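You operate a simulated robot arm through the tools that you are given. There is no shell and no other tool.

You run a simulated two-armed robot. Do the job below in one go: nothing can be reset, and whatever is moved stays where it is left.

Task
Stop the settle stirrer, lock the main off with the pin and put up the blue WASH DOWN tag.
Fine: stirrer off, then main off; tag in its holder, facing out; last try the stir switch on and leave it off.

The check looks at the end state, three seconds after you hand in, the way a careful person would. Anything else that was tipped, shoved, dropped, spilled or broken makes it a failure.

Robot
Two 7-joint arms with fingered hands on one trunk that stands fixed in place. Base frame: the origin is at the foot of the trunk, x ahead of it, y to its left, z up. Lengths are in m, angles in degrees, forces in N, time in s.
The left shoulder is at [0.07, 0.166, 1.343], the right one opposite. With the tool pointing down near the work surface each hand reaches from about 0.1 to 0.96 m from the base axis, measured 20 degrees to its own side. Payload 4.1 kg a hand.
Tool frame (each hand has its own): the origin (TCP) lies between the finger pads and is the grasp point; the fingertips stand 0.032 m ahead of it; z points along the fingers, y is the line along which they close. The gripper opens to 0.108 m. The gripper's body begins 0.038 m behind the TCP. The gripper is a hand of 4 fingers: y runs from the thumb to the fingers, the wrist lies at [-0.016, -0.108, -0.186] in the tool frame, and closing takes about 1.5 s.
Orientation is that of the tool frame in the base frame, as [roll, pitch, yaw] about the fixed x, y, z axes, in that order (R = Rz(yaw) Ry(pitch) Rx(roll)). With the fingers straight down and the wrist toward the robot, the tool's x, y and z point along [0, 1, 0], [1, 0, 0] and [0, 0, -1] of the base frame.

Tools
- The arms move only by the tool nudge_tool. It takes "left_targets", "right_targets" or both (then of equal length, played together; a hand with none holds still); each is a list that holds one entry, the list of rows, each a list of 7 numbers: the turn, a rotation vector about the tool's x, y, z in degrees, then the shift along the tool's x, y, z in m, then the opening in per cent of the stroke, from 0 (shut) to 100 (fully open). In form: [[[ax, ay, az, dx, dy, dz, gripper], ...]]. A call has 1 to 20 rows; each row shifts and turns the commanded pose from where the row before left it, along the tool's axes as they then stand. Each row takes 0.2 s and may step no farther than 0.05 m and 8.6 degrees from the row before; otherwise, or with a gripper value out of range, the whole call is refused. Where a pose cannot be reached the arm comes as near as it can. A force on the tool above 90 N (or 10 N above the force at the start of the call, whichever is more), or a blocked arm, ends the call early, and 0.2 s more pass. The fingers move at their own pace (about 0.045 m/s each) and stop on an object; they squeeze with about 26 N. The grip force told is the motor's: it shows also when the fingers shut on nothing. Time passes only in rows, and 0.2 s behind the last, so rows that do not move let the fingers close. It gives the time, the measured TCP pose, the force on the tool (base axes), the opening and the grip force at its end, in the units of the frame above (readings bear some noise), with the torque about the TCP (base axes, N m) and any sound that the robot's microphone picked up.
- Cameras (640 x 400 px; columns grow to the right, rows downward): "scene" is now at [0.1407, -0.0286, 1.6021]; the picture's right is [-0.39, -0.92, 0.00], its down [-0.38, 0.16, -0.91] and it looks along [0.84, -0.36, -0.42] (base axes); focal length 234 px, centre (320, 200). "left" rides on the left gripper at [-0.064, -0.093, -0.131] in its tool frame; the picture's right is [-0.80, -0.28, 0.53], its down [0.55, -0.71, 0.45] and it looks along [0.25, 0.65, 0.72] (tool axes); focal length 247 px, centre (320, 200). "right" rides on the right gripper at [0.065, -0.092, -0.132] in its tool frame; the picture's right is [-0.80, 0.28, -0.53], its down [-0.55, -0.71, 0.45] and it looks along [-0.25, 0.65, 0.72] (tool axes); focal length 247 px, centre (320, 200). There is no depth. A picture from a camera that has moved, and an enlarged one, comes with that camera's place and axes in the base frame and with its lens. The place of the scene camera against the robot may be out by one fixed shift of up to 0.025 m in any direction.
- get_image(camera): a new picture of that camera. No time passes.
- raise_lower(by): slides the trunk up (or, below 0, down) by that many m; the arms and the scene camera ride with it, the base frame stays. It gives what a move gives, with no picture.
- hand_shape(shape, hand): the hand has 4 fingers and takes this shape, open, in about a second: jaw (thumb against the fingers, like two jaws); tri (thumb and two fingers); tip (a fingertip pinch); poke (one finger out to press); point (the index stretched); flat (the hand flat); cup (the hand cupped); fist (a fist). The gripper value then closes the fingers along that shape, each until it touches; the sizes above hold for jaw. It gives what a move gives, with no picture.
- turn_head(pan, tilt): turns the head with the scene camera to pan (to the left, within 86 degrees either way) and tilt (down, from -29 to 69), counted from straight ahead of the robot. It gives what a move gives.
- zoom(camera, box): a new picture of the part [left, top, right, bottom] of that camera's present view, enlarged. No time passes.
- finish_job(): hands the job in; it is judged then, once.

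Places have to be worked out from the pictures, the camera data and where the tool is seen. Open the grippers and draw the arms clear of the work before you hand the job in, unless the task says otherwise.

The tools are called after ">>>" as name(argument=value, ...) on one line, values as JSON. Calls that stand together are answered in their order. nudge_tool: Moves the arms, as the interface text tells. Its arguments: {"type":"object","properties":{"left_targets":{"type":"array","items":{"type":"array","items":{"type":"array","items":{"type":"number"}}}},"right_targets":{"type":"array","items":{"type":"array","items":{"type":"array","items":{"type":"number"}}}}},"required":[]} The other tools are called the same way: raise_lower (by) slides the trunk up or down; hand_shape (shape, hand) gives the hand a shape; turn_head (pan, tilt) turns the head that bears the scene camera; get_image (camera) takes a picture; zoom (camera, box) takes an enlarged picture of a part of a camera's view; finish_job () hands the job in.

At the start:

```text
time_s: 0.0
left_position: [0.6171, -0.0265, 1.521]
left_tool_rot: [-180.0, 0.0, 90.1]
left_contact_force: [-0.2, 0.0, 0.2]
left_torque: [0.01, -0.01, 0.0]
left_finger_gap: 0.1074
left_gripper_force: 0.1
left_shape: jaw
right_position: [0.4027, -0.5457, 1.5587]
right_tool_rot: [180.0, 0.1, 90.1]
right_contact_force: [-0.2, -0.6, -0.4]
right_torque: [-0.01, 0.03, 0.0]
right_finger_gap: 0.108
right_gripper_force: 0.1
right_shape: jaw
trunk travel left (down, up): [-0.85, 0.09]
head pan, tilt: [-23.3, 24.6]
```

scene: 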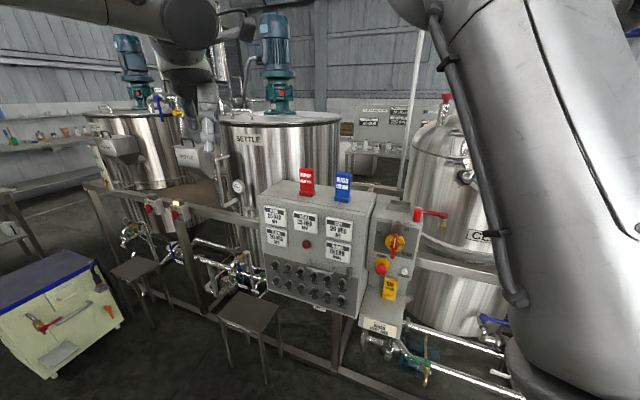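
right: 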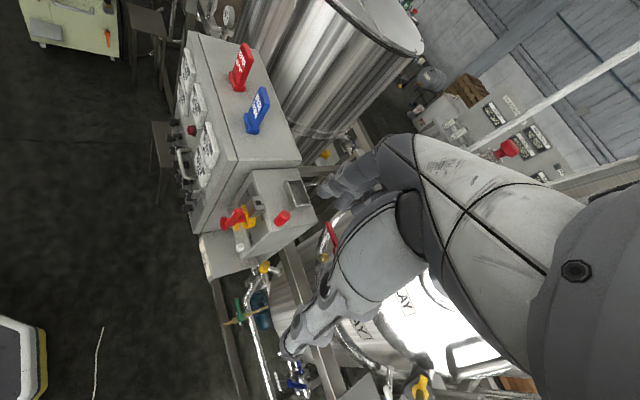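
left: 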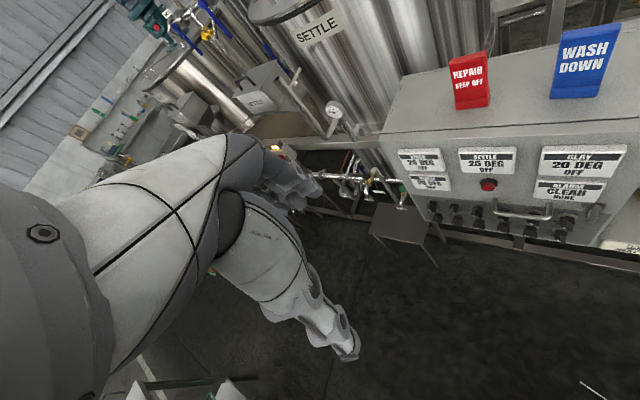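

The panel box with the red and blue tags, and a smaller side box with the main switch, are seen ahead and to the right. I zoom in on the panel and the side box to read the labels.

>>> zoom(camera="scene", box=[240, 160, 460, 360])

>>> zoom(camera="scene", box=[250, 190, 370, 320])

>>> zoom(camera="scene", box=[350, 190, 460, 350])

>>> zoom(camera="left", box=[360, 20, 640, 260])

>>> zoom(camera="right", box=[150, 20, 340, 290])

```text
2.00 times, centred on (350, 260) of scene
camera zoom: at [0.1407, -0.0286, 1.6021], right [-0.39, -0.92, 0.0], down [-0.38, 0.16, -0.91], along [0.84, -0.36, -0.42], focal length 467 px, centre (260, 80)
```

zoom: 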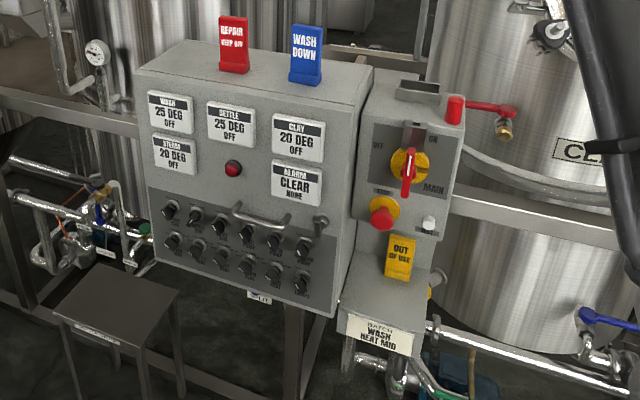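

```text
3.08 times, centred on (310, 255) of scene
camera zoom: at [0.1407, -0.0286, 1.6021], right [-0.39, -0.92, 0.0], down [-0.38, 0.16, -0.91], along [0.84, -0.36, -0.42], focal length 719 px, centre (351, 31)
```

zoom: 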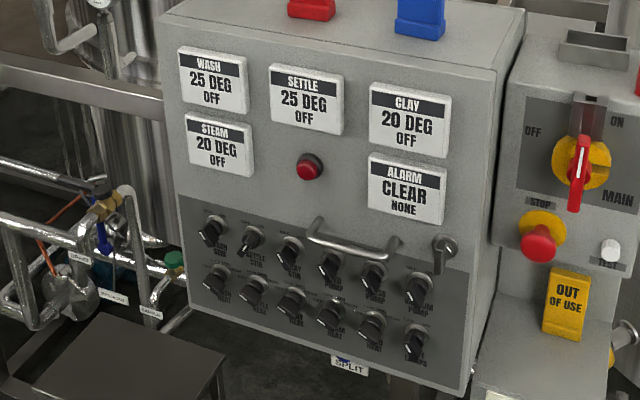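

```text
2.50 times, centred on (405, 270) of scene
camera zoom: at [0.1407, -0.0286, 1.6021], right [-0.39, -0.92, 0.0], down [-0.38, 0.16, -0.91], along [0.84, -0.36, -0.42], focal length 584 px, centre (108, 25)
```

zoom: 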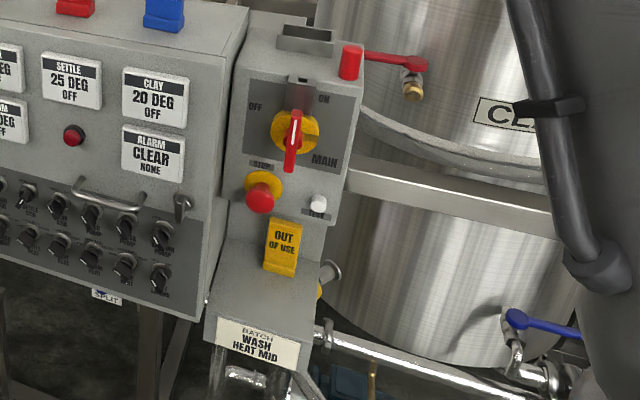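

```text
1.67 times, centred on (500, 140) of left
camera zoom: at [0.5242, -0.0909, 1.6523], right [-0.28, -0.8, -0.53], down [-0.71, 0.55, -0.45], along [0.65, 0.25, -0.72], focal length 412 px, centre (20, 300)
```

zoom: 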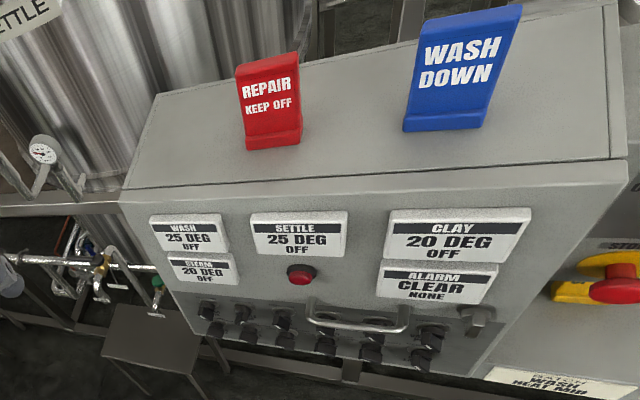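

```text
1.48 times, centred on (245, 155) of right
camera zoom: at [0.3101, -0.4805, 1.6906], right [0.28, -0.8, 0.53], down [-0.71, -0.55, -0.45], along [0.65, -0.25, -0.72], focal length 366 px, centre (431, 267)
```

zoom: 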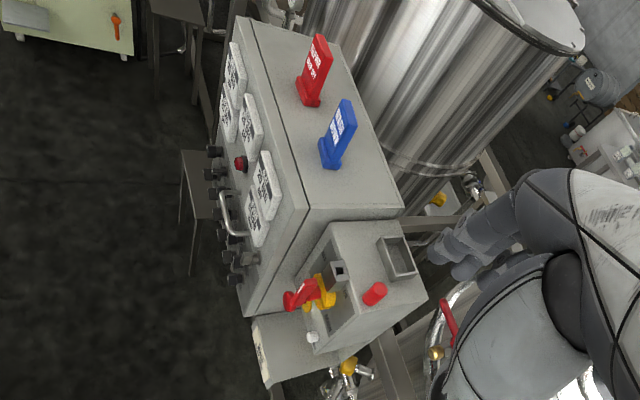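

The tags stand on the panel's top at about (0.78, -0.40, 1.25), and the panel faces roughly (-0.73, 0.68). I lower the left hand and turn it toward the panel to use its camera for a close look at the knob labels.

>>> nudge_tool(left_targets=[[[0, 0, 6.8, 0, 0, 0.045, 100], [0, 0, 6.8, 0, 0, 0.045, 100], [0, 0, 6.8, 0, 0, 0.045, 100], [0, 0, 6.8, 0, 0, 0.045, 100], [0, 0, 6.8, 0, 0, 0.045, 100], [0, 0, 0, 0, 0, 0.045, 100], [0, 0, 0, 0, 0, 0.045, 100], [0, 0, 0, 0, 0, 0.045, 100], [0, 0, 0, 0, 0, 0.045, 100], [-6.7, 0, 0, 0, 0, 0, 100], [-6.7, 0, 0, 0, 0, 0, 100], [-6.7, 0, 0, 0, 0, 0, 100]]])

>>> get_image(camera="left")

>>> get_image(camera="scene")

```text
time_s: 2.6
left_position: [0.6161, -0.028, 1.1153]
left_tool_rot: [159.7, 0.0, 56.1]
left_contact_force: [1.0, 0.5, 0.6]
left_torque: [0.01, -0.02, 0.02]
left_finger_gap: 0.1076
left_gripper_force: 0.1
left_shape: jaw
right_position: [0.4016, -0.5449, 1.5601]
right_tool_rot: [-180.0, 0.0, 90.0]
right_contact_force: [-0.1, -0.4, 0.3]
right_torque: [0.0, 0.01, 0.01]
right_finger_gap: 0.1077
right_gripper_force: 0.1
right_shape: jaw
trunk travel left (down, up): [-0.85, 0.09]
head pan, tilt: [-23.3, 24.6]
```

```text
taken
camera left: at [0.4714, -0.008, 1.2066], right [-0.51, -0.62, -0.6], down [-0.11, 0.74, -0.67], along [0.85, -0.27, -0.45], focal length 247 px, centre (320, 200)
```

left: 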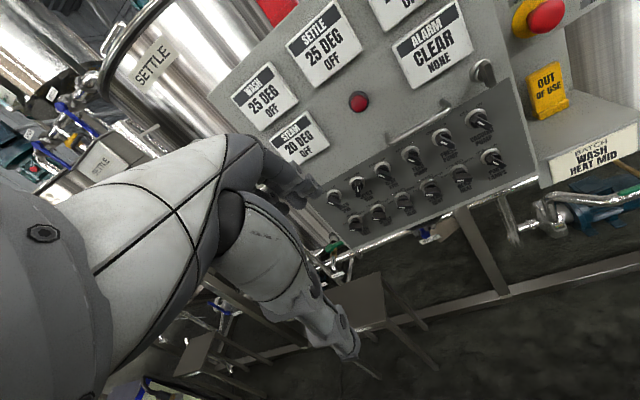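

```text
taken
camera scene: at [0.1407, -0.0285, 1.6021], right [-0.39, -0.92, 0.0], down [-0.38, 0.16, -0.91], along [0.84, -0.36, -0.42], focal length 234 px, centre (320, 200)
```

scene: 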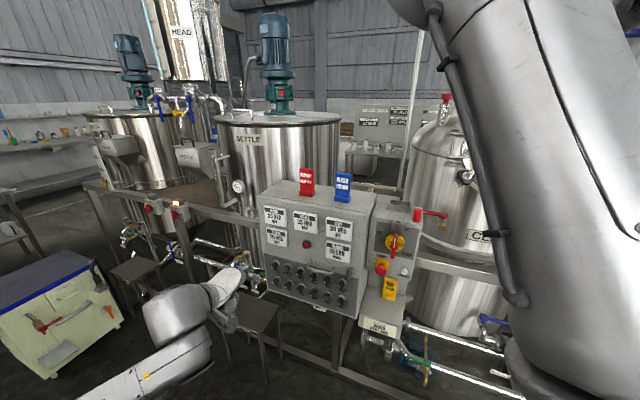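

Good view of the panel now. I zoom in on the knobs and the lower labels.

>>> zoom(camera="left", box=[310, 90, 530, 240])

>>> zoom(camera="left", box=[310, 140, 430, 240])

>>> zoom(camera="left", box=[480, 0, 640, 190])

>>> zoom(camera="scene", box=[370, 190, 430, 250])

>>> zoom(camera="scene", box=[255, 250, 355, 320])

```text
2.67 times, centred on (420, 165) of left
camera zoom: at [0.4714, -0.008, 1.2066], right [-0.51, -0.62, -0.6], down [-0.11, 0.74, -0.67], along [0.85, -0.27, -0.45], focal length 659 px, centre (53, 293)
```

zoom: 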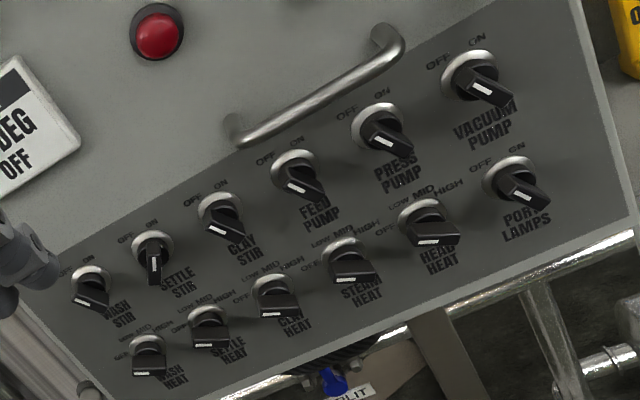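

```text
4.00 times, centred on (370, 190) of left
camera zoom: at [0.4714, -0.008, 1.2066], right [-0.51, -0.62, -0.6], down [-0.11, 0.74, -0.67], along [0.85, -0.27, -0.45], focal length 988 px, centre (120, 240)
```

zoom: 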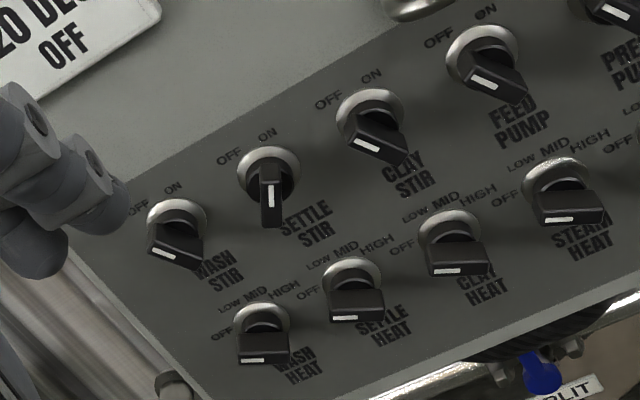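

```text
2.11 times, centred on (560, 95) of left
camera zoom: at [0.4714, -0.008, 1.2066], right [-0.51, -0.62, -0.6], down [-0.11, 0.74, -0.67], along [0.85, -0.27, -0.45], focal length 520 px, centre (-185, 421)
```

zoom: 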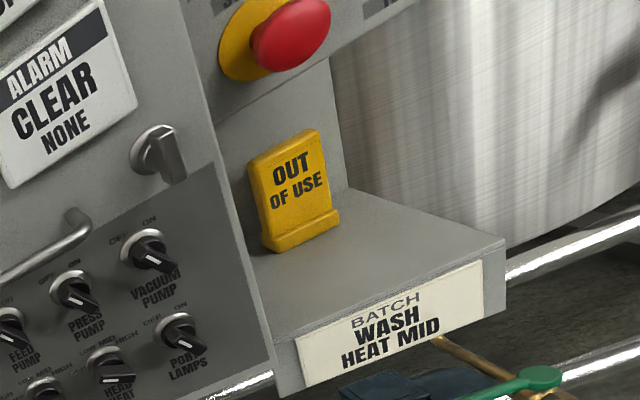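

```text
6.67 times, centred on (400, 220) of scene
camera zoom: at [0.1407, -0.0285, 1.6021], right [-0.39, -0.92, 0.0], down [-0.38, 0.16, -0.91], along [0.84, -0.36, -0.42], focal length 1557 px, centre (-213, 67)
```

zoom: 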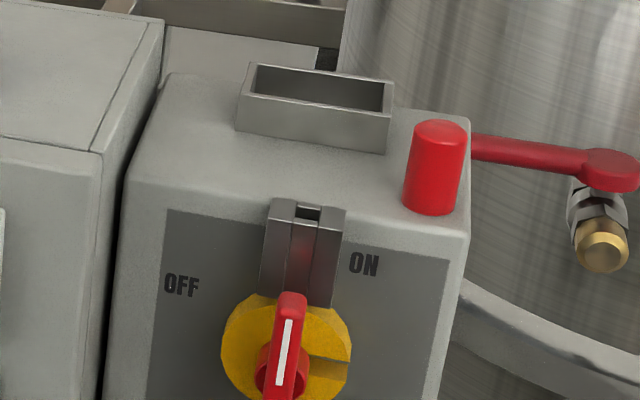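

```text
5.71 times, centred on (305, 285) of scene
camera zoom: at [0.1407, -0.0285, 1.6021], right [-0.39, -0.92, 0.0], down [-0.38, 0.16, -0.91], along [0.84, -0.36, -0.42], focal length 1335 px, centre (406, -286)
```

zoom: 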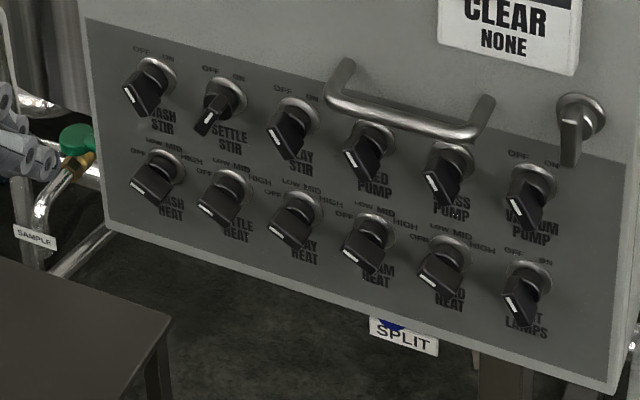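

The SETTLE STIR knob is at about (0.84, -0.20, 0.97), turned to ON. To get accurate positions I shift the left hand sideways for a second view, and bring the right hand's camera in front of the main-switch box.

>>> nudge_tool(left_targets=[[[0, 0, 0, 0.04, 0, 0, 100], [0, 0, 0, 0.04, 0, 0, 100], [0, 0, 0, 0.04, 0, 0, 100], [0, 0, 0, 0.04, 0, 0, 100], [0, 0, 0, 0, 0, 0, 100], [0, 0, 0, 0, 0, 0, 100], [0, 0, 0, 0, 0, 0, 100], [0, 0, 0, 0, 0, 0, 100], [0, 0, 0, 0, 0, 0, 100], [0, 0, 0, 0, 0, 0, 100], [0, 0, 0, 0, 0, 0, 100], [0, 0, 0, 0, 0, 0, 100], [0, 0, 0, 0, 0, 0, 100], [0, 0, 0, 0, 0, 0, 100], [0, 0, 0, 0, 0, 0, 100], [0, 0, 0, 0, 0, 0, 100], [0, 0, 0, 0, 0, 0, 100]]], right_targets=[[[0, 0, 0, 0.0194, 0, 0.0375, 100], [0, 0, 0, 0.0194, 0, 0.0375, 100], [0, 0, 0, 0.0194, 0, 0.0375, 100], [0, 0, 0, 0.0194, 0, 0.0375, 100], [0, 0, 0, 0.0194, 0, 0.0375, 100], [0, 0, 0, 0.0194, 0, 0.0375, 100], [0, 0, 0, 0.0194, 0, 0.0375, 100], [0, 0, 0, 0.0194, 0, 0.0375, 100], [0, 0, 7.8, 0, 0, 0, 100], [0, 0, 7.8, 0, 0, 0, 100], [0, 0, 7.8, 0, 0, 0, 100], [0, 0, 7.8, 0, 0, 0, 100], [0, 0, 7.8, 0, 0, 0, 100], [0, 0, 7.8, 0, 0, 0, 100], [-6.7, 0, 0, 0, 0, 0, 100], [-6.7, 0, 0, 0, 0, 0, 100], [-6.7, 0, 0, 0, 0, 0, 100]]])

>>> get_image(camera="left")

>>> get_image(camera="right")

>>> get_image(camera="scene")

```text
time_s: 6.2
left_position: [0.7063, 0.1053, 1.115]
left_tool_rot: [159.9, 0.0, 56.1]
left_contact_force: [0.6, -0.1, -1.0]
left_torque: [-0.01, -0.02, -0.03]
left_finger_gap: 0.1076
left_gripper_force: 0.1
left_shape: jaw
right_position: [0.4158, -0.5065, 1.3795]
right_tool_rot: [160.0, 0.0, 82.5]
right_contact_force: [0.0, -0.1, 0.6]
right_torque: [-0.04, 0.0, 0.03]
right_finger_gap: 0.1077
right_gripper_force: 0.1
right_shape: jaw
right hand out of reach, approached as far as the arm can: row 6, 7, 8, 9, 10, 11, 12, 13, 14, 15, 16, 17
trunk travel left (down, up): [-0.85, 0.09]
head pan, tilt: [-23.3, 24.6]
```

```text
taken
camera left: at [0.5611, 0.1263, 1.2051], right [-0.51, -0.62, -0.6], down [-0.12, 0.74, -0.66], along [0.85, -0.27, -0.45], focal length 247 px, centre (320, 200)
```

left: 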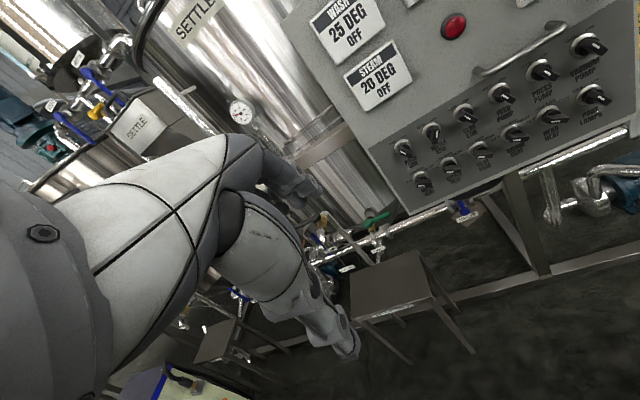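

```text
taken
camera right: at [0.2943, -0.4245, 1.4719], right [-0.02, -0.8, 0.6], down [-0.58, -0.48, -0.66], along [0.82, -0.36, -0.45], focal length 247 px, centre (320, 200)
```

right: 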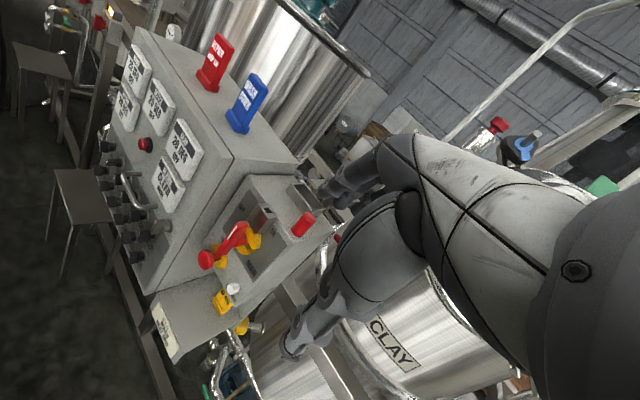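

```text
taken
camera scene: at [0.1405, -0.0278, 1.6021], right [-0.39, -0.92, 0.0], down [-0.38, 0.16, -0.91], along [0.84, -0.36, -0.42], focal length 234 px, centre (320, 200)
```

scene: 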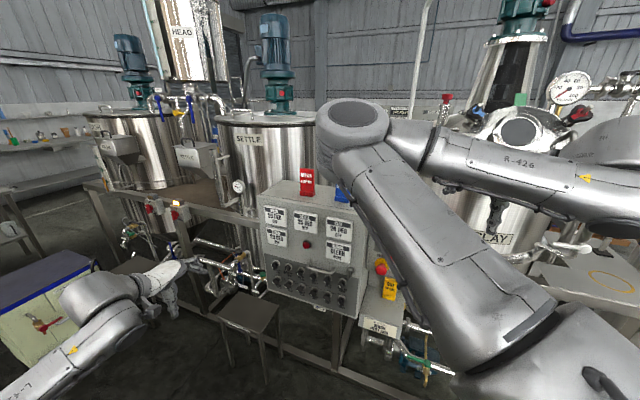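

Both cameras now give useful views; the right arm got as near as it could. I zoom in on each for measuring.

>>> zoom(camera="left", box=[370, 20, 640, 220])

>>> zoom(camera="right", box=[190, 60, 340, 330])

>>> zoom(camera="right", box=[190, 170, 330, 290])

>>> zoom(camera="right", box=[180, 20, 280, 150])

```text
2.00 times, centred on (505, 120) of left
camera zoom: at [0.5611, 0.1263, 1.2051], right [-0.51, -0.62, -0.6], down [-0.12, 0.74, -0.66], along [0.85, -0.27, -0.45], focal length 494 px, centre (-50, 360)
```

zoom: 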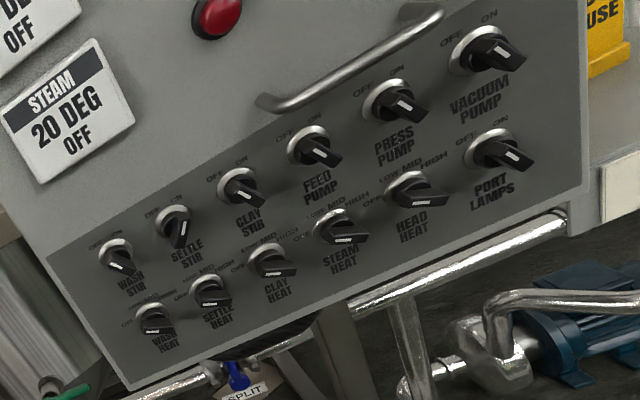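

```text
1.48 times, centred on (265, 195) of right
camera zoom: at [0.2943, -0.4245, 1.4719], right [-0.02, -0.8, 0.6], down [-0.58, -0.48, -0.66], along [0.82, -0.36, -0.45], focal length 366 px, centre (402, 207)
```

zoom: 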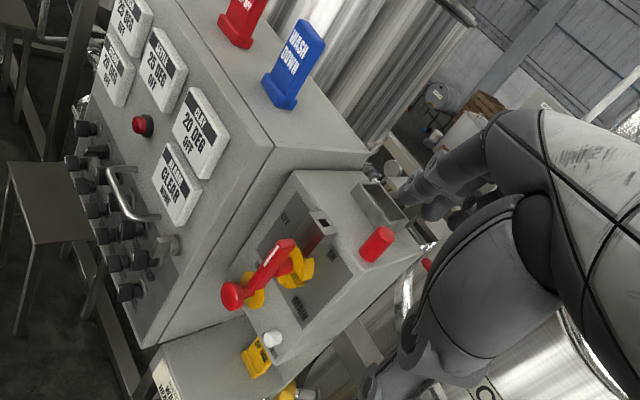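

```text
3.33 times, centred on (260, 230) of right
camera zoom: at [0.2943, -0.4245, 1.4719], right [-0.02, -0.8, 0.6], down [-0.58, -0.48, -0.66], along [0.82, -0.36, -0.45], focal length 823 px, centre (520, 100)
```

zoom: 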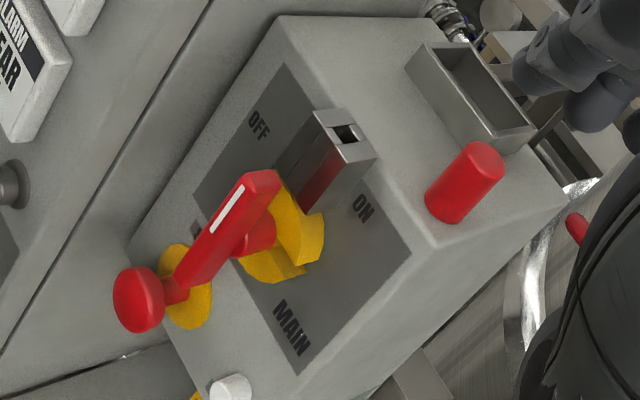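

```text
3.08 times, centred on (230, 85) of right
camera zoom: at [0.2943, -0.4245, 1.4719], right [-0.02, -0.8, 0.6], down [-0.58, -0.48, -0.66], along [0.82, -0.36, -0.45], focal length 760 px, centre (597, 554)
```

zoom: 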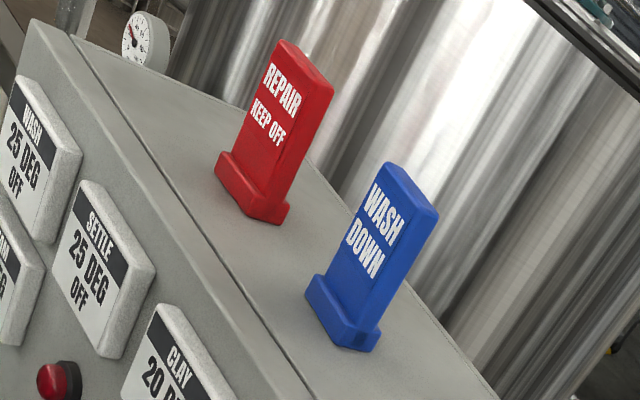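

Triangulating from two left views puts the SETTLE STIR ring at about (0.851, -0.209, 0.969), with the panel's outward normal about (-0.743, 0.669). I set the left hand to the fingertip pinch and look at what it looks like.

>>> hand_shape(hand="left", shape="tip")

>>> get_image(camera="left")

>>> zoom(camera="scene", box=[80, 230, 240, 330])

```text
time_s: 7.1
left_position: [0.7063, 0.1061, 1.1138]
left_tool_rot: [159.8, 0.1, 55.9]
left_contact_force: [-0.2, -0.4, 1.3]
left_torque: [0.01, 0.0, -0.01]
left_finger_gap: 0.1077
left_gripper_force: 0.0
left_shape: tip
right_position: [0.4155, -0.5064, 1.3793]
right_tool_rot: [160.1, 0.0, 82.4]
right_contact_force: [-1.6, -0.4, 0.1]
right_torque: [-0.01, -0.01, -0.02]
right_finger_gap: 0.1076
right_gripper_force: 0.1
right_shape: jaw
trunk travel left (down, up): [-0.85, 0.09]
head pan, tilt: [-23.3, 24.6]
```

```text
taken
camera left: at [0.5613, 0.1254, 1.2051], right [-0.51, -0.62, -0.6], down [-0.12, 0.74, -0.66], along [0.85, -0.27, -0.45], focal length 247 px, centre (320, 200)
```

left: 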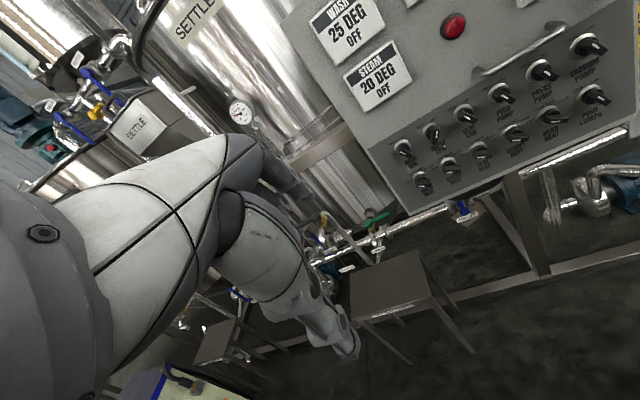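

```text
4.00 times, centred on (160, 280) of scene
camera zoom: at [0.1408, -0.0286, 1.6021], right [-0.39, -0.92, 0.0], down [-0.38, 0.16, -0.91], along [0.84, -0.36, -0.42], focal length 934 px, centre (960, -120)
```

zoom: 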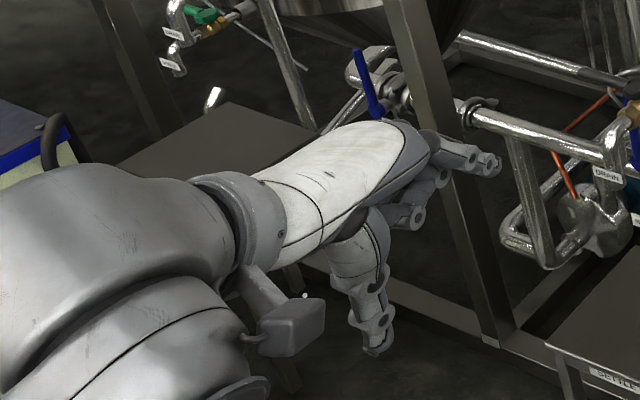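

In the tip shape one finger opposes the thumb. I close it fully on nothing to see where the pinch point sits.

>>> nudge_tool(left_targets=[[[0, 0, 0, 0, 0, 0, 0], [0, 0, 0, 0, 0, 0, 0], [0, 0, 0, 0, 0, 0, 0], [0, 0, 0, 0, 0, 0, 0], [0, 0, 0, 0, 0, 0, 0], [0, 0, 0, 0, 0, 0, 0], [0, 0, 0, 0, 0, 0, 0], [0, 0, 0, 0, 0, 0, 0]]])

>>> get_image(camera="left")

>>> zoom(camera="scene", box=[80, 230, 240, 330])

```text
time_s: 8.9
left_position: [0.7068, 0.1054, 1.1138]
left_tool_rot: [159.9, 0.0, 56.1]
left_contact_force: [0.2, 0.0, -0.6]
left_torque: [0.03, 0.0, 0.01]
left_finger_gap: 0.0
left_gripper_force: 25.9
left_shape: tip
right_position: [0.4161, -0.5067, 1.3796]
right_tool_rot: [160.1, 0.0, 82.4]
right_contact_force: [-0.7, 0.0, 0.2]
right_torque: [0.02, 0.04, 0.02]
right_finger_gap: 0.1077
right_gripper_force: 0.0
right_shape: jaw
trunk travel left (down, up): [-0.85, 0.09]
head pan, tilt: [-23.3, 24.6]
```

```text
taken
camera left: at [0.5613, 0.1256, 1.205], right [-0.51, -0.62, -0.6], down [-0.12, 0.74, -0.66], along [0.85, -0.27, -0.45], focal length 247 px, centre (320, 200)
```

left: 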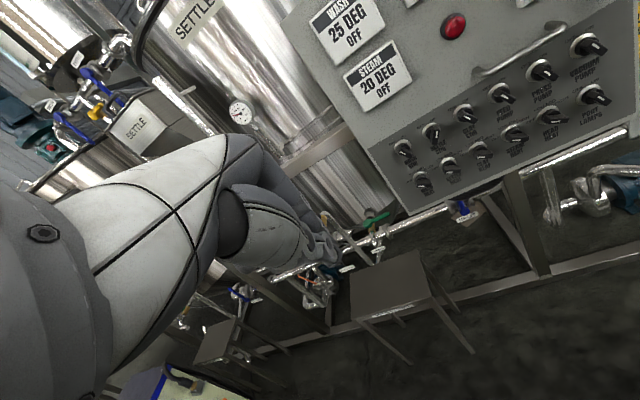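

```text
4.00 times, centred on (160, 280) of scene
camera zoom: at [0.1408, -0.0285, 1.6021], right [-0.39, -0.92, 0.0], down [-0.38, 0.16, -0.91], along [0.84, -0.36, -0.42], focal length 934 px, centre (960, -120)
```

zoom: 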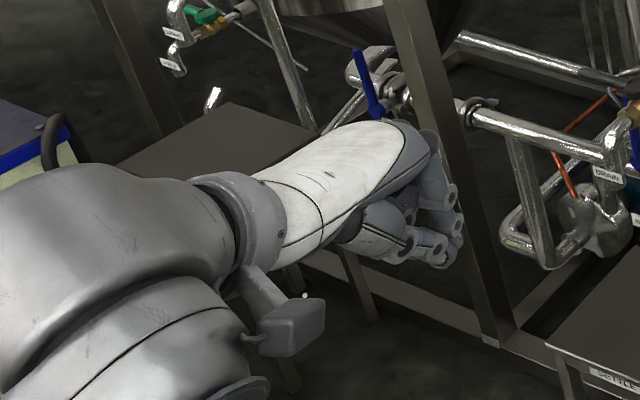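

The closed fingertips meet at the TCP line with tips 0.032 ahead, so the pinch point is as described. Now I turn the left hand in place so the fingers point at the panel with the pinch line across the SETTLE STIR bar (ON, up-right), opening 40%.

>>> nudge_tool(left_targets=[[[-6.27, -3.37, -3.43, 0, 0, 0, 40], [-6.27, -3.37, -3.43, 0, 0, 0, 40], [-6.27, -3.37, -3.43, 0, 0, 0, 40], [-6.27, -3.37, -3.43, 0, 0, 0, 40], [-6.27, -3.37, -3.43, 0, 0, 0, 40], [-6.27, -3.37, -3.43, 0, 0, 0, 40], [-6.27, -3.37, -3.43, 0, 0, 0, 40], [-6.27, -3.37, -3.43, 0, 0, 0, 40], [-6.27, -3.37, -3.43, 0, 0, 0, 40], [-6.27, -3.37, -3.43, 0, 0, 0, 40]]])

>>> get_image(camera="left")

>>> get_image(camera="scene")

```text
time_s: 11.1
left_position: [0.7057, 0.1056, 1.1156]
left_tool_rot: [90.0, 45.0, 48.0]
left_contact_force: [-0.3, -0.6, 0.6]
left_torque: [0.0, 0.02, 0.03]
left_finger_gap: 0.0432
left_gripper_force: 0.1
left_shape: tip
right_position: [0.416, -0.5077, 1.3792]
right_tool_rot: [160.1, 0.1, 82.5]
right_contact_force: [-0.2, 0.3, 0.7]
right_torque: [-0.01, -0.01, 0.0]
right_finger_gap: 0.1076
right_gripper_force: 0.1
right_shape: jaw
trunk travel left (down, up): [-0.85, 0.09]
head pan, tilt: [-23.3, 24.6]
```

```text
taken
camera left: at [0.5339, 0.11, 1.0964], right [-0.11, -0.92, 0.36], down [0.26, -0.38, -0.89], along [0.96, -0.01, 0.28], focal length 247 px, centre (320, 200)
```

left: 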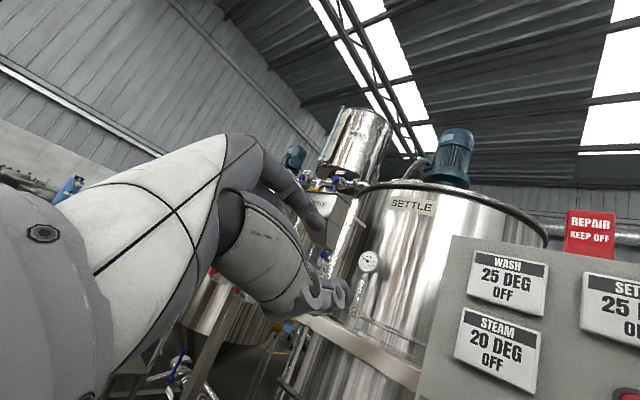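

```text
taken
camera scene: at [0.1408, -0.0295, 1.602], right [-0.39, -0.92, 0.0], down [-0.38, 0.16, -0.91], along [0.84, -0.36, -0.42], focal length 234 px, centre (320, 200)
```

scene: 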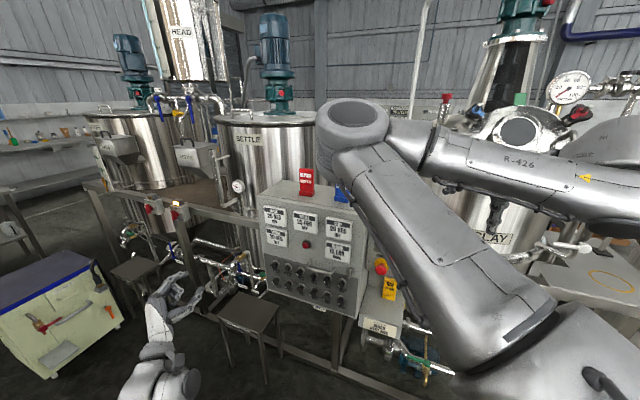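

The left hand is oriented as wanted. I now move it to a stand-off 0.12 m in front of the SETTLE STIR knob.

>>> nudge_tool(left_targets=[[[0, 0, 0, 0.00125, -0.03335, 0.0267, 40], [0, 0, 0, 0.00125, -0.03335, 0.0267, 40], [0, 0, 0, 0.00125, -0.03335, 0.0267, 40], [0, 0, 0, 0.00125, -0.03335, 0.0267, 40], [0, 0, 0, 0.00125, -0.03335, 0.0267, 40], [0, 0, 0, 0.00125, -0.03335, 0.0267, 40], [0, 0, 0, 0, 0, 0, 40]]])

>>> get_image(camera="left")

>>> zoom(camera="scene", box=[220, 200, 380, 340])

>>> get_image(camera="right")

```text
time_s: 12.9
left_position: [0.7483, -0.0568, 0.9611]
left_tool_rot: [92.3, 42.3, 51.7]
left_contact_force: [0.6, 0.2, -0.1]
left_torque: [-0.03, -0.04, -0.04]
left_finger_gap: 0.0431
left_gripper_force: 0.2
left_shape: tip
right_position: [0.415, -0.5066, 1.3796]
right_tool_rot: [160.1, 0.1, 82.6]
right_contact_force: [0.1, 0.4, -0.2]
right_torque: [0.02, 0.0, 0.01]
right_finger_gap: 0.108
right_gripper_force: 0.0
right_shape: jaw
trunk travel left (down, up): [-0.85, 0.09]
head pan, tilt: [-23.3, 24.6]
stopped in row 7 (left hand): the arm was blocked; the commanded pose is now the measured one
```

```text
taken
camera left: at [0.5769, -0.0563, 0.9395], right [-0.09, -0.95, 0.31], down [0.28, -0.32, -0.9], along [0.96, 0.01, 0.29], focal length 247 px, centre (320, 200)
```

left: 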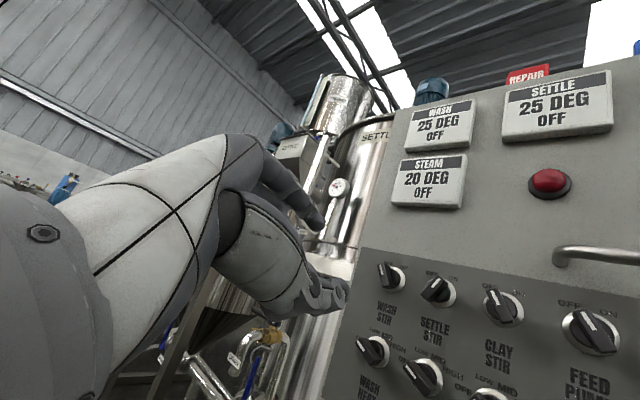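

```text
2.86 times, centred on (300, 270) of scene
camera zoom: at [0.1405, -0.0283, 1.6021], right [-0.39, -0.92, 0.0], down [-0.38, 0.16, -0.91], along [0.84, -0.36, -0.42], focal length 667 px, centre (377, 0)
```

zoom: 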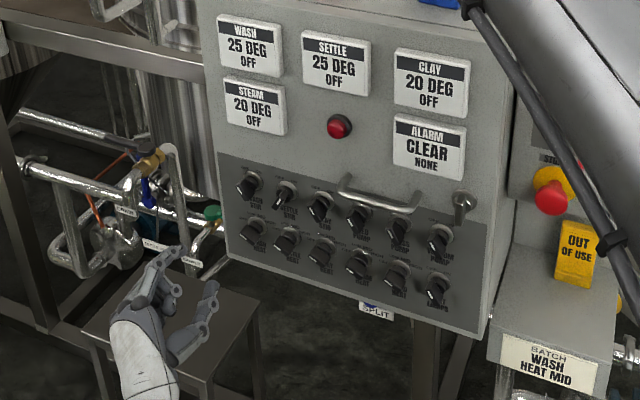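

```text
taken
camera right: at [0.2943, -0.4249, 1.472], right [-0.02, -0.8, 0.6], down [-0.58, -0.48, -0.66], along [0.81, -0.36, -0.45], focal length 247 px, centre (320, 200)
```

right: 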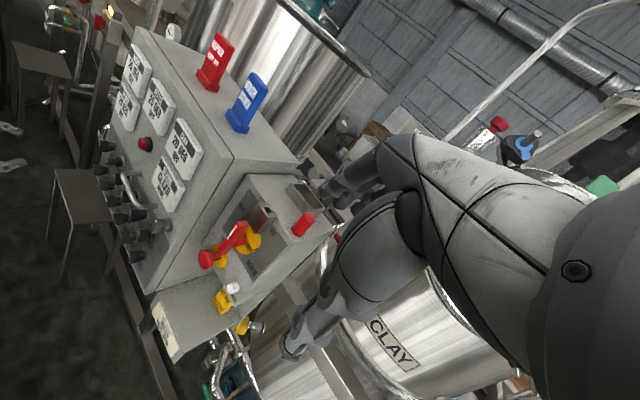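

The left arm was blocked short of the stand-off, with no force on the tool, so I look at the arm itself with the head turned down to see what is in the way.

>>> turn_head(pan=-5, tilt=50)

>>> get_image(camera="scene")

```text
time_s: 13.8
left_position: [0.7474, -0.0577, 0.9605]
left_tool_rot: [92.3, 42.3, 51.5]
left_contact_force: [0.9, -0.5, -0.7]
left_torque: [0.01, -0.02, 0.01]
left_finger_gap: 0.0431
left_gripper_force: 0.1
left_shape: tip
right_position: [0.4157, -0.507, 1.3792]
right_tool_rot: [160.2, 0.1, 82.3]
right_contact_force: [0.3, 0.3, -0.3]
right_torque: [0.0, 0.04, 0.0]
right_finger_gap: 0.1078
right_gripper_force: 0.0
right_shape: jaw
trunk travel left (down, up): [-0.85, 0.09]
head pan, tilt: [-5.0, 50.0]
```

```text
taken
camera scene: at [0.1327, 0.001, 1.564], right [-0.09, -1.0, 0.0], down [-0.76, 0.07, -0.64], along [0.64, -0.06, -0.77], focal length 234 px, centre (320, 200)
```

scene: 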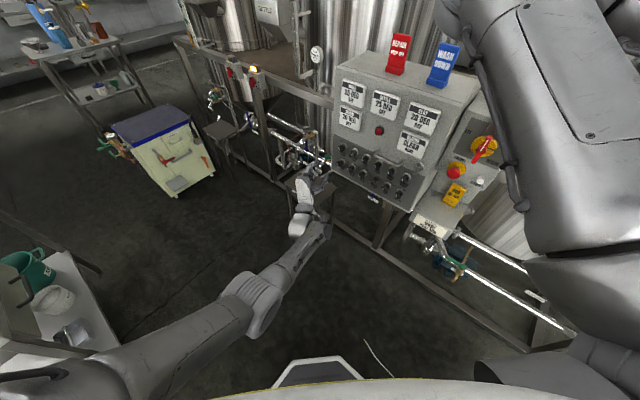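

The left arm is near a joint limit with the shoulder so high, so I'll lower the trunk; first I move the right hand up and outward so that it stays clear when the trunk slides down.

>>> nudge_tool(right_targets=[[[0, 0, 0, -0.02, 0, -0.04, 100], [0, 0, 0, -0.02, 0, -0.04, 100], [0, 0, 0, -0.02, 0, -0.04, 100], [0, 0, 0, -0.02, 0, -0.04, 100]]])

>>> get_image(camera="scene")

```text
time_s: 14.8
left_position: [0.7467, -0.0568, 0.9622]
left_tool_rot: [92.1, 42.1, 51.5]
left_contact_force: [0.1, 0.0, 0.1]
left_torque: [0.02, 0.04, -0.01]
left_finger_gap: 0.0431
left_gripper_force: 0.1
left_shape: tip
right_position: [0.3462, -0.5752, 1.5311]
right_tool_rot: [160.0, 0.0, 82.5]
right_contact_force: [-0.6, 0.3, -0.2]
right_torque: [0.01, -0.03, -0.01]
right_finger_gap: 0.1078
right_gripper_force: 0.0
right_shape: jaw
trunk travel left (down, up): [-0.85, 0.09]
head pan, tilt: [-5.0, 50.0]
```

```text
taken
camera scene: at [0.1302, 0.0006, 1.564], right [-0.09, -1.0, 0.0], down [-0.76, 0.07, -0.64], along [0.64, -0.06, -0.77], focal length 234 px, centre (320, 200)
```

scene: 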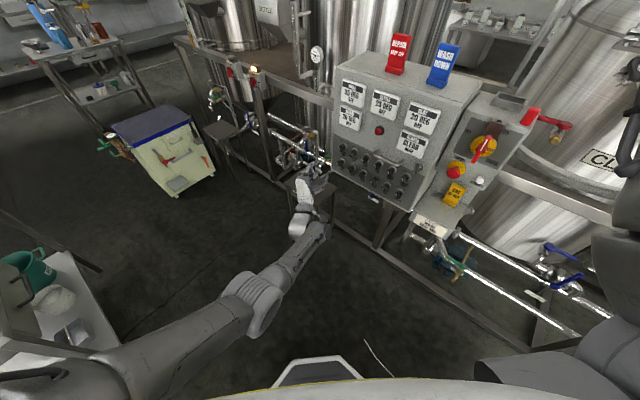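

The right arm moved clear. Now I back the left hand away and up from the panel, then lower the trunk by 0.3 m.

>>> nudge_tool(left_targets=[[[0, 0, 0, -0.0242, 0.0238, -0.0212, 40], [0, 0, 0, -0.0242, 0.0238, -0.0212, 40], [0, 0, 0, -0.0242, 0.0238, -0.0212, 40], [0, 0, 0, -0.0242, 0.0238, -0.0212, 40], [0, 0, 0, -0.0242, 0.0238, -0.0212, 40]]])

>>> raise_lower(by=-0.3)

>>> turn_head(pan=-23, tilt=25)

>>> get_image(camera="scene")

>>> get_image(camera="left")

>>> get_image(camera="right")

```text
time_s: 16.2
left_position: [0.6699, 0.0394, 1.1115]
left_tool_rot: [97.2, 35.9, 55.6]
left_contact_force: [0.2, -1.0, 0.5]
left_torque: [-0.01, -0.03, -0.03]
left_finger_gap: 0.0431
left_gripper_force: 0.0
left_shape: tip
right_position: [0.3483, -0.5737, 1.5299]
right_tool_rot: [160.1, 0.1, 82.4]
right_contact_force: [1.1, 0.2, 0.6]
right_torque: [-0.01, -0.03, -0.02]
right_finger_gap: 0.1078
right_gripper_force: 0.1
right_shape: jaw
trunk travel left (down, up): [-0.85, 0.09]
head pan, tilt: [-5.0, 50.0]
stopped in row 5 (left hand): the arm was blocked; the commanded pose is now the measured one
```

```text
time_s: 19.2
left_position: [0.669, 0.0396, 0.812]
left_tool_rot: [97.1, 36.0, 55.6]
left_contact_force: [0.4, -0.2, 0.3]
left_torque: [-0.02, 0.06, 0.04]
left_finger_gap: 0.0432
left_gripper_force: 0.1
left_shape: tip
right_position: [0.3484, -0.5745, 1.2306]
right_tool_rot: [160.1, 0.0, 82.4]
right_contact_force: [-0.4, 0.2, -0.1]
right_torque: [0.01, 0.0, 0.01]
right_finger_gap: 0.1079
right_gripper_force: 0.0
right_shape: jaw
trunk travel left (down, up): [-0.55, 0.39]
head pan, tilt: [-5.0, 50.0]
```

```text
time_s: 20.1
left_position: [0.6686, 0.0403, 0.8112]
left_tool_rot: [97.1, 36.0, 55.5]
left_contact_force: [-0.1, -0.4, 0.0]
left_torque: [-0.02, 0.0, -0.01]
left_finger_gap: 0.0433
left_gripper_force: 0.1
left_shape: tip
right_position: [0.3486, -0.5747, 1.2307]
right_tool_rot: [160.1, 0.0, 82.5]
right_contact_force: [-0.3, 1.0, -0.6]
right_torque: [0.04, -0.01, -0.03]
right_finger_gap: 0.1076
right_gripper_force: 0.1
right_shape: jaw
trunk travel left (down, up): [-0.55, 0.39]
head pan, tilt: [-23.0, 25.0]
```

```text
taken
camera scene: at [0.1407, -0.0281, 1.3013], right [-0.39, -0.92, 0.0], down [-0.39, 0.17, -0.91], along [0.83, -0.35, -0.42], focal length 234 px, centre (320, 200)
```

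scene: 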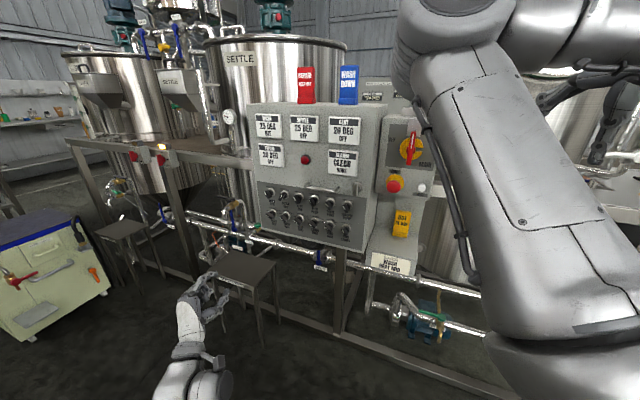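

```text
taken
camera left: at [0.4979, 0.0398, 0.7878], right [-0.07, -0.98, 0.19], down [0.29, -0.2, -0.93], along [0.95, -0.01, 0.3], focal length 247 px, centre (320, 200)
```

left: 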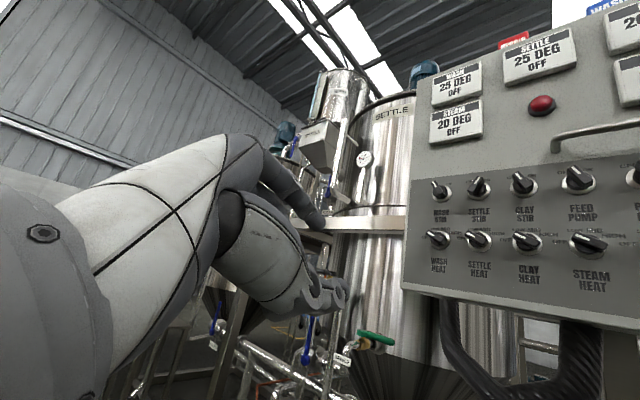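

```text
taken
camera right: at [0.2265, -0.4932, 1.3229], right [-0.02, -0.8, 0.6], down [-0.58, -0.48, -0.66], along [0.81, -0.36, -0.45], focal length 247 px, centre (320, 200)
```

right: 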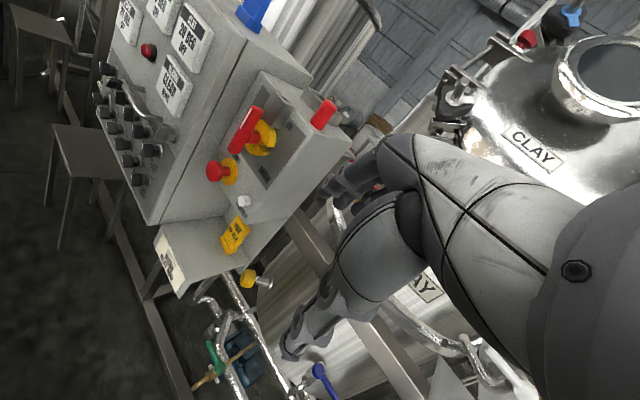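

The left wrist hits its limit when rolled that way, while the right arm's mirror suits this knob better, so the right hand will do the work. I park the left hand further left and bring the right hand in front of the panel, beginning its turn.

>>> nudge_tool(left_targets=[[[0, 0, 0, 0.0164, 0.0223, -0.0301, 40], [0, 0, 0, 0.0164, 0.0223, -0.0301, 40], [0, 0, 0, 0.0164, 0.0223, -0.0301, 40], [0, 0, 0, 0.0164, 0.0223, -0.0301, 40], [0, 0, 0, 0.0164, 0.0223, -0.0301, 40], [0, 0, 0, 0.0164, 0.0223, -0.0301, 40], [0, 0, 0, 0.0164, 0.0223, -0.0301, 40], [0, 0, 0, 0.0164, 0.0223, -0.0301, 40]]], right_targets=[[[0, 0, 0, 0.038, 0.018, 0.0066, 100], [0, 0, 0, 0.038, 0.018, 0.0066, 100], [0, 0, 0, 0.038, 0.018, 0.0066, 100], [0, 0, 0, 0.038, 0.018, 0.0066, 100], [0, 0, 0, 0.038, 0.018, 0.0066, 100], [-5.1, -5.36, -1.76, 0, 0, 0, 100], [-5.1, -5.36, -1.76, 0, 0, 0, 100], [-5.1, -5.36, -1.76, 0, 0, 0, 100]]])

>>> get_image(camera="scene")

>>> get_image(camera="right")

```text
time_s: 21.9
left_position: [0.6206, 0.3468, 0.9026]
left_tool_rot: [97.1, 36.1, 55.5]
left_contact_force: [0.3, 0.5, -0.1]
left_torque: [-0.01, 0.03, 0.01]
left_finger_gap: 0.0432
left_gripper_force: 0.0
left_shape: tip
right_position: [0.4741, -0.4024, 1.2332]
right_tool_rot: [144.4, 16.7, 79.5]
right_contact_force: [1.3, -0.5, -0.4]
right_torque: [0.02, -0.01, 0.02]
right_finger_gap: 0.1079
right_gripper_force: 0.0
right_shape: jaw
right hand out of reach, approached as far as the arm can: row 8
trunk travel left (down, up): [-0.55, 0.39]
head pan, tilt: [-23.0, 25.0]
```

```text
taken
camera scene: at [0.1428, -0.0296, 1.3011], right [-0.39, -0.92, 0.0], down [-0.39, 0.17, -0.91], along [0.83, -0.35, -0.42], focal length 234 px, centre (320, 200)
```

scene: 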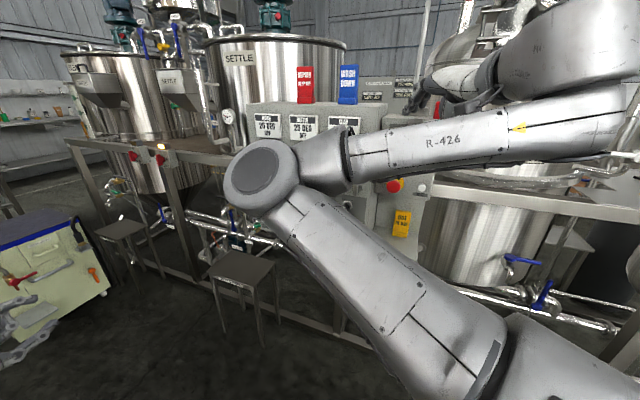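

```text
taken
camera right: at [0.3392, -0.2992, 1.2656], right [-0.18, -0.57, 0.8], down [-0.44, -0.68, -0.58], along [0.88, -0.46, -0.13], focal length 247 px, centre (320, 200)
```

right: 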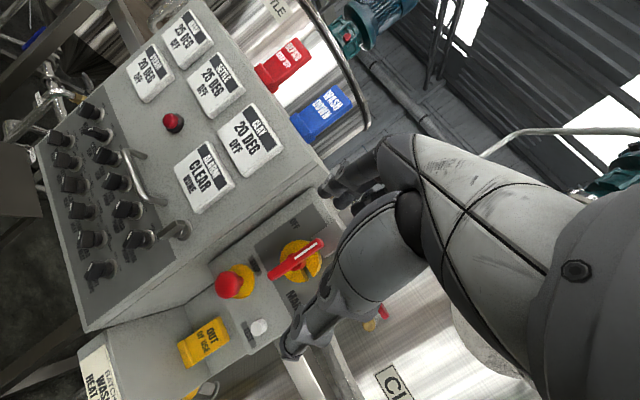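

The right elbow folds inward and blocks things there, so I take the right hand back out. Meanwhile I test rolling the left hand so that its pinch line is horizontal (thumb on the left), the other natural way to hold this knob.

>>> nudge_tool(left_targets=[[[-0.51, -0.03, 7.89, 0, 0, 0, 40], [-0.51, -0.03, 7.89, 0, 0, 0, 40], [-0.51, -0.03, 7.89, 0, 0, 0, 40], [-0.51, -0.03, 7.89, 0, 0, 0, 40], [-0.51, -0.03, 7.89, 0, 0, 0, 40], [-0.51, -0.03, 7.89, 0, 0, 0, 40], [-0.51, -0.03, 7.89, 0, 0, 0, 40], [-0.51, -0.03, 7.89, 0, 0, 0, 40], [-0.51, -0.03, 7.89, 0, 0, 0, 40], [-0.51, -0.03, 7.89, 0, 0, 0, 40], [-0.51, -0.03, 7.89, 0, 0, 0, 40], [-0.51, -0.03, 7.89, 0, 0, 0, 40], [-0.51, -0.03, 7.89, 0, 0, 0, 40], [-0.51, -0.03, 7.89, 0, 0, 0, 40], [-0.51, -0.03, 7.89, 0, 0, 0, 40], [-0.51, -0.03, 7.89, 0, 0, 0, 40]]], right_targets=[[[5.1, 5.36, 1.76, 0, 0, 0, 100], [5.1, 5.36, 1.76, 0, 0, 0, 100], [5.1, 5.36, 1.76, 0, 0, 0, 100], [0, 0, 0, -0.038, -0.018, -0.0066, 100], [0, 0, 0, -0.038, -0.018, -0.0066, 100], [0, 0, 0, -0.038, -0.018, -0.0066, 100], [0, 0, 0, -0.038, -0.018, -0.0066, 100], [0, 0, 0, -0.038, -0.018, -0.0066, 100], [0, 0, 0, -0.03, 0, -0.02, 100], [0, 0, 0, -0.03, 0, -0.02, 100], [0, 0, 0, -0.03, 0, -0.02, 100], [0, 0, 0, 0, 0, 0, 100], [0, 0, 0, 0, 0, 0, 100], [0, 0, 0, 0, 0, 0, 100], [0, 0, 0, 0, 0, 0, 100], [0, 0, 0, 0, 0, 0, 100]]])

>>> get_image(camera="scene")

>>> get_image(camera="left")

```text
time_s: 25.3
left_position: [0.6185, 0.3494, 0.9003]
left_tool_rot: [-109.8, -89.9, -112.2]
left_contact_force: [-0.1, 0.3, -0.3]
left_torque: [0.0, 0.02, -0.03]
left_finger_gap: 0.0432
left_gripper_force: 0.1
left_shape: tip
right_position: [0.3205, -0.661, 1.287]
right_tool_rot: [160.0, 0.1, 82.4]
right_contact_force: [0.6, -0.2, 0.3]
right_torque: [0.0, -0.01, 0.02]
right_finger_gap: 0.1076
right_gripper_force: 0.1
right_shape: jaw
trunk travel left (down, up): [-0.55, 0.39]
head pan, tilt: [-23.0, 25.0]
```

```text
taken
camera scene: at [0.1405, -0.0283, 1.3014], right [-0.39, -0.92, 0.0], down [-0.39, 0.17, -0.91], along [0.83, -0.35, -0.42], focal length 234 px, centre (320, 200)
```

scene: 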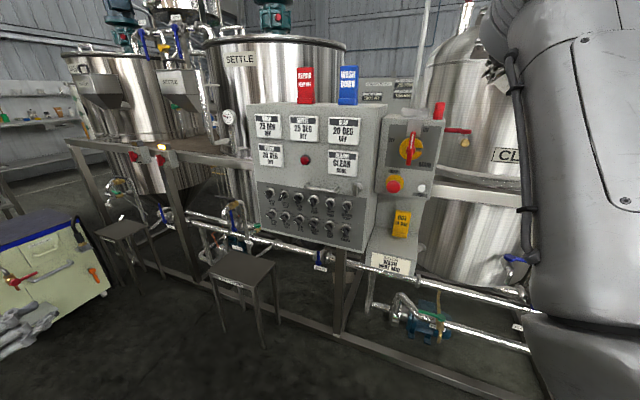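

```text
taken
camera left: at [0.583, 0.5056, 0.837], right [0.59, -0.14, -0.8], down [0.8, 0.23, 0.55], along [0.1, -0.96, 0.25], focal length 247 px, centre (320, 200)
```

left: 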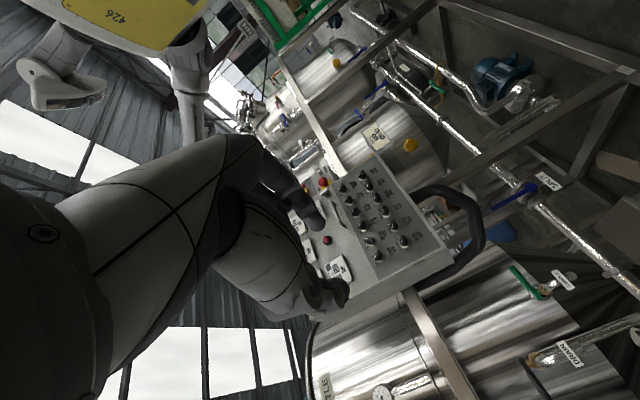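

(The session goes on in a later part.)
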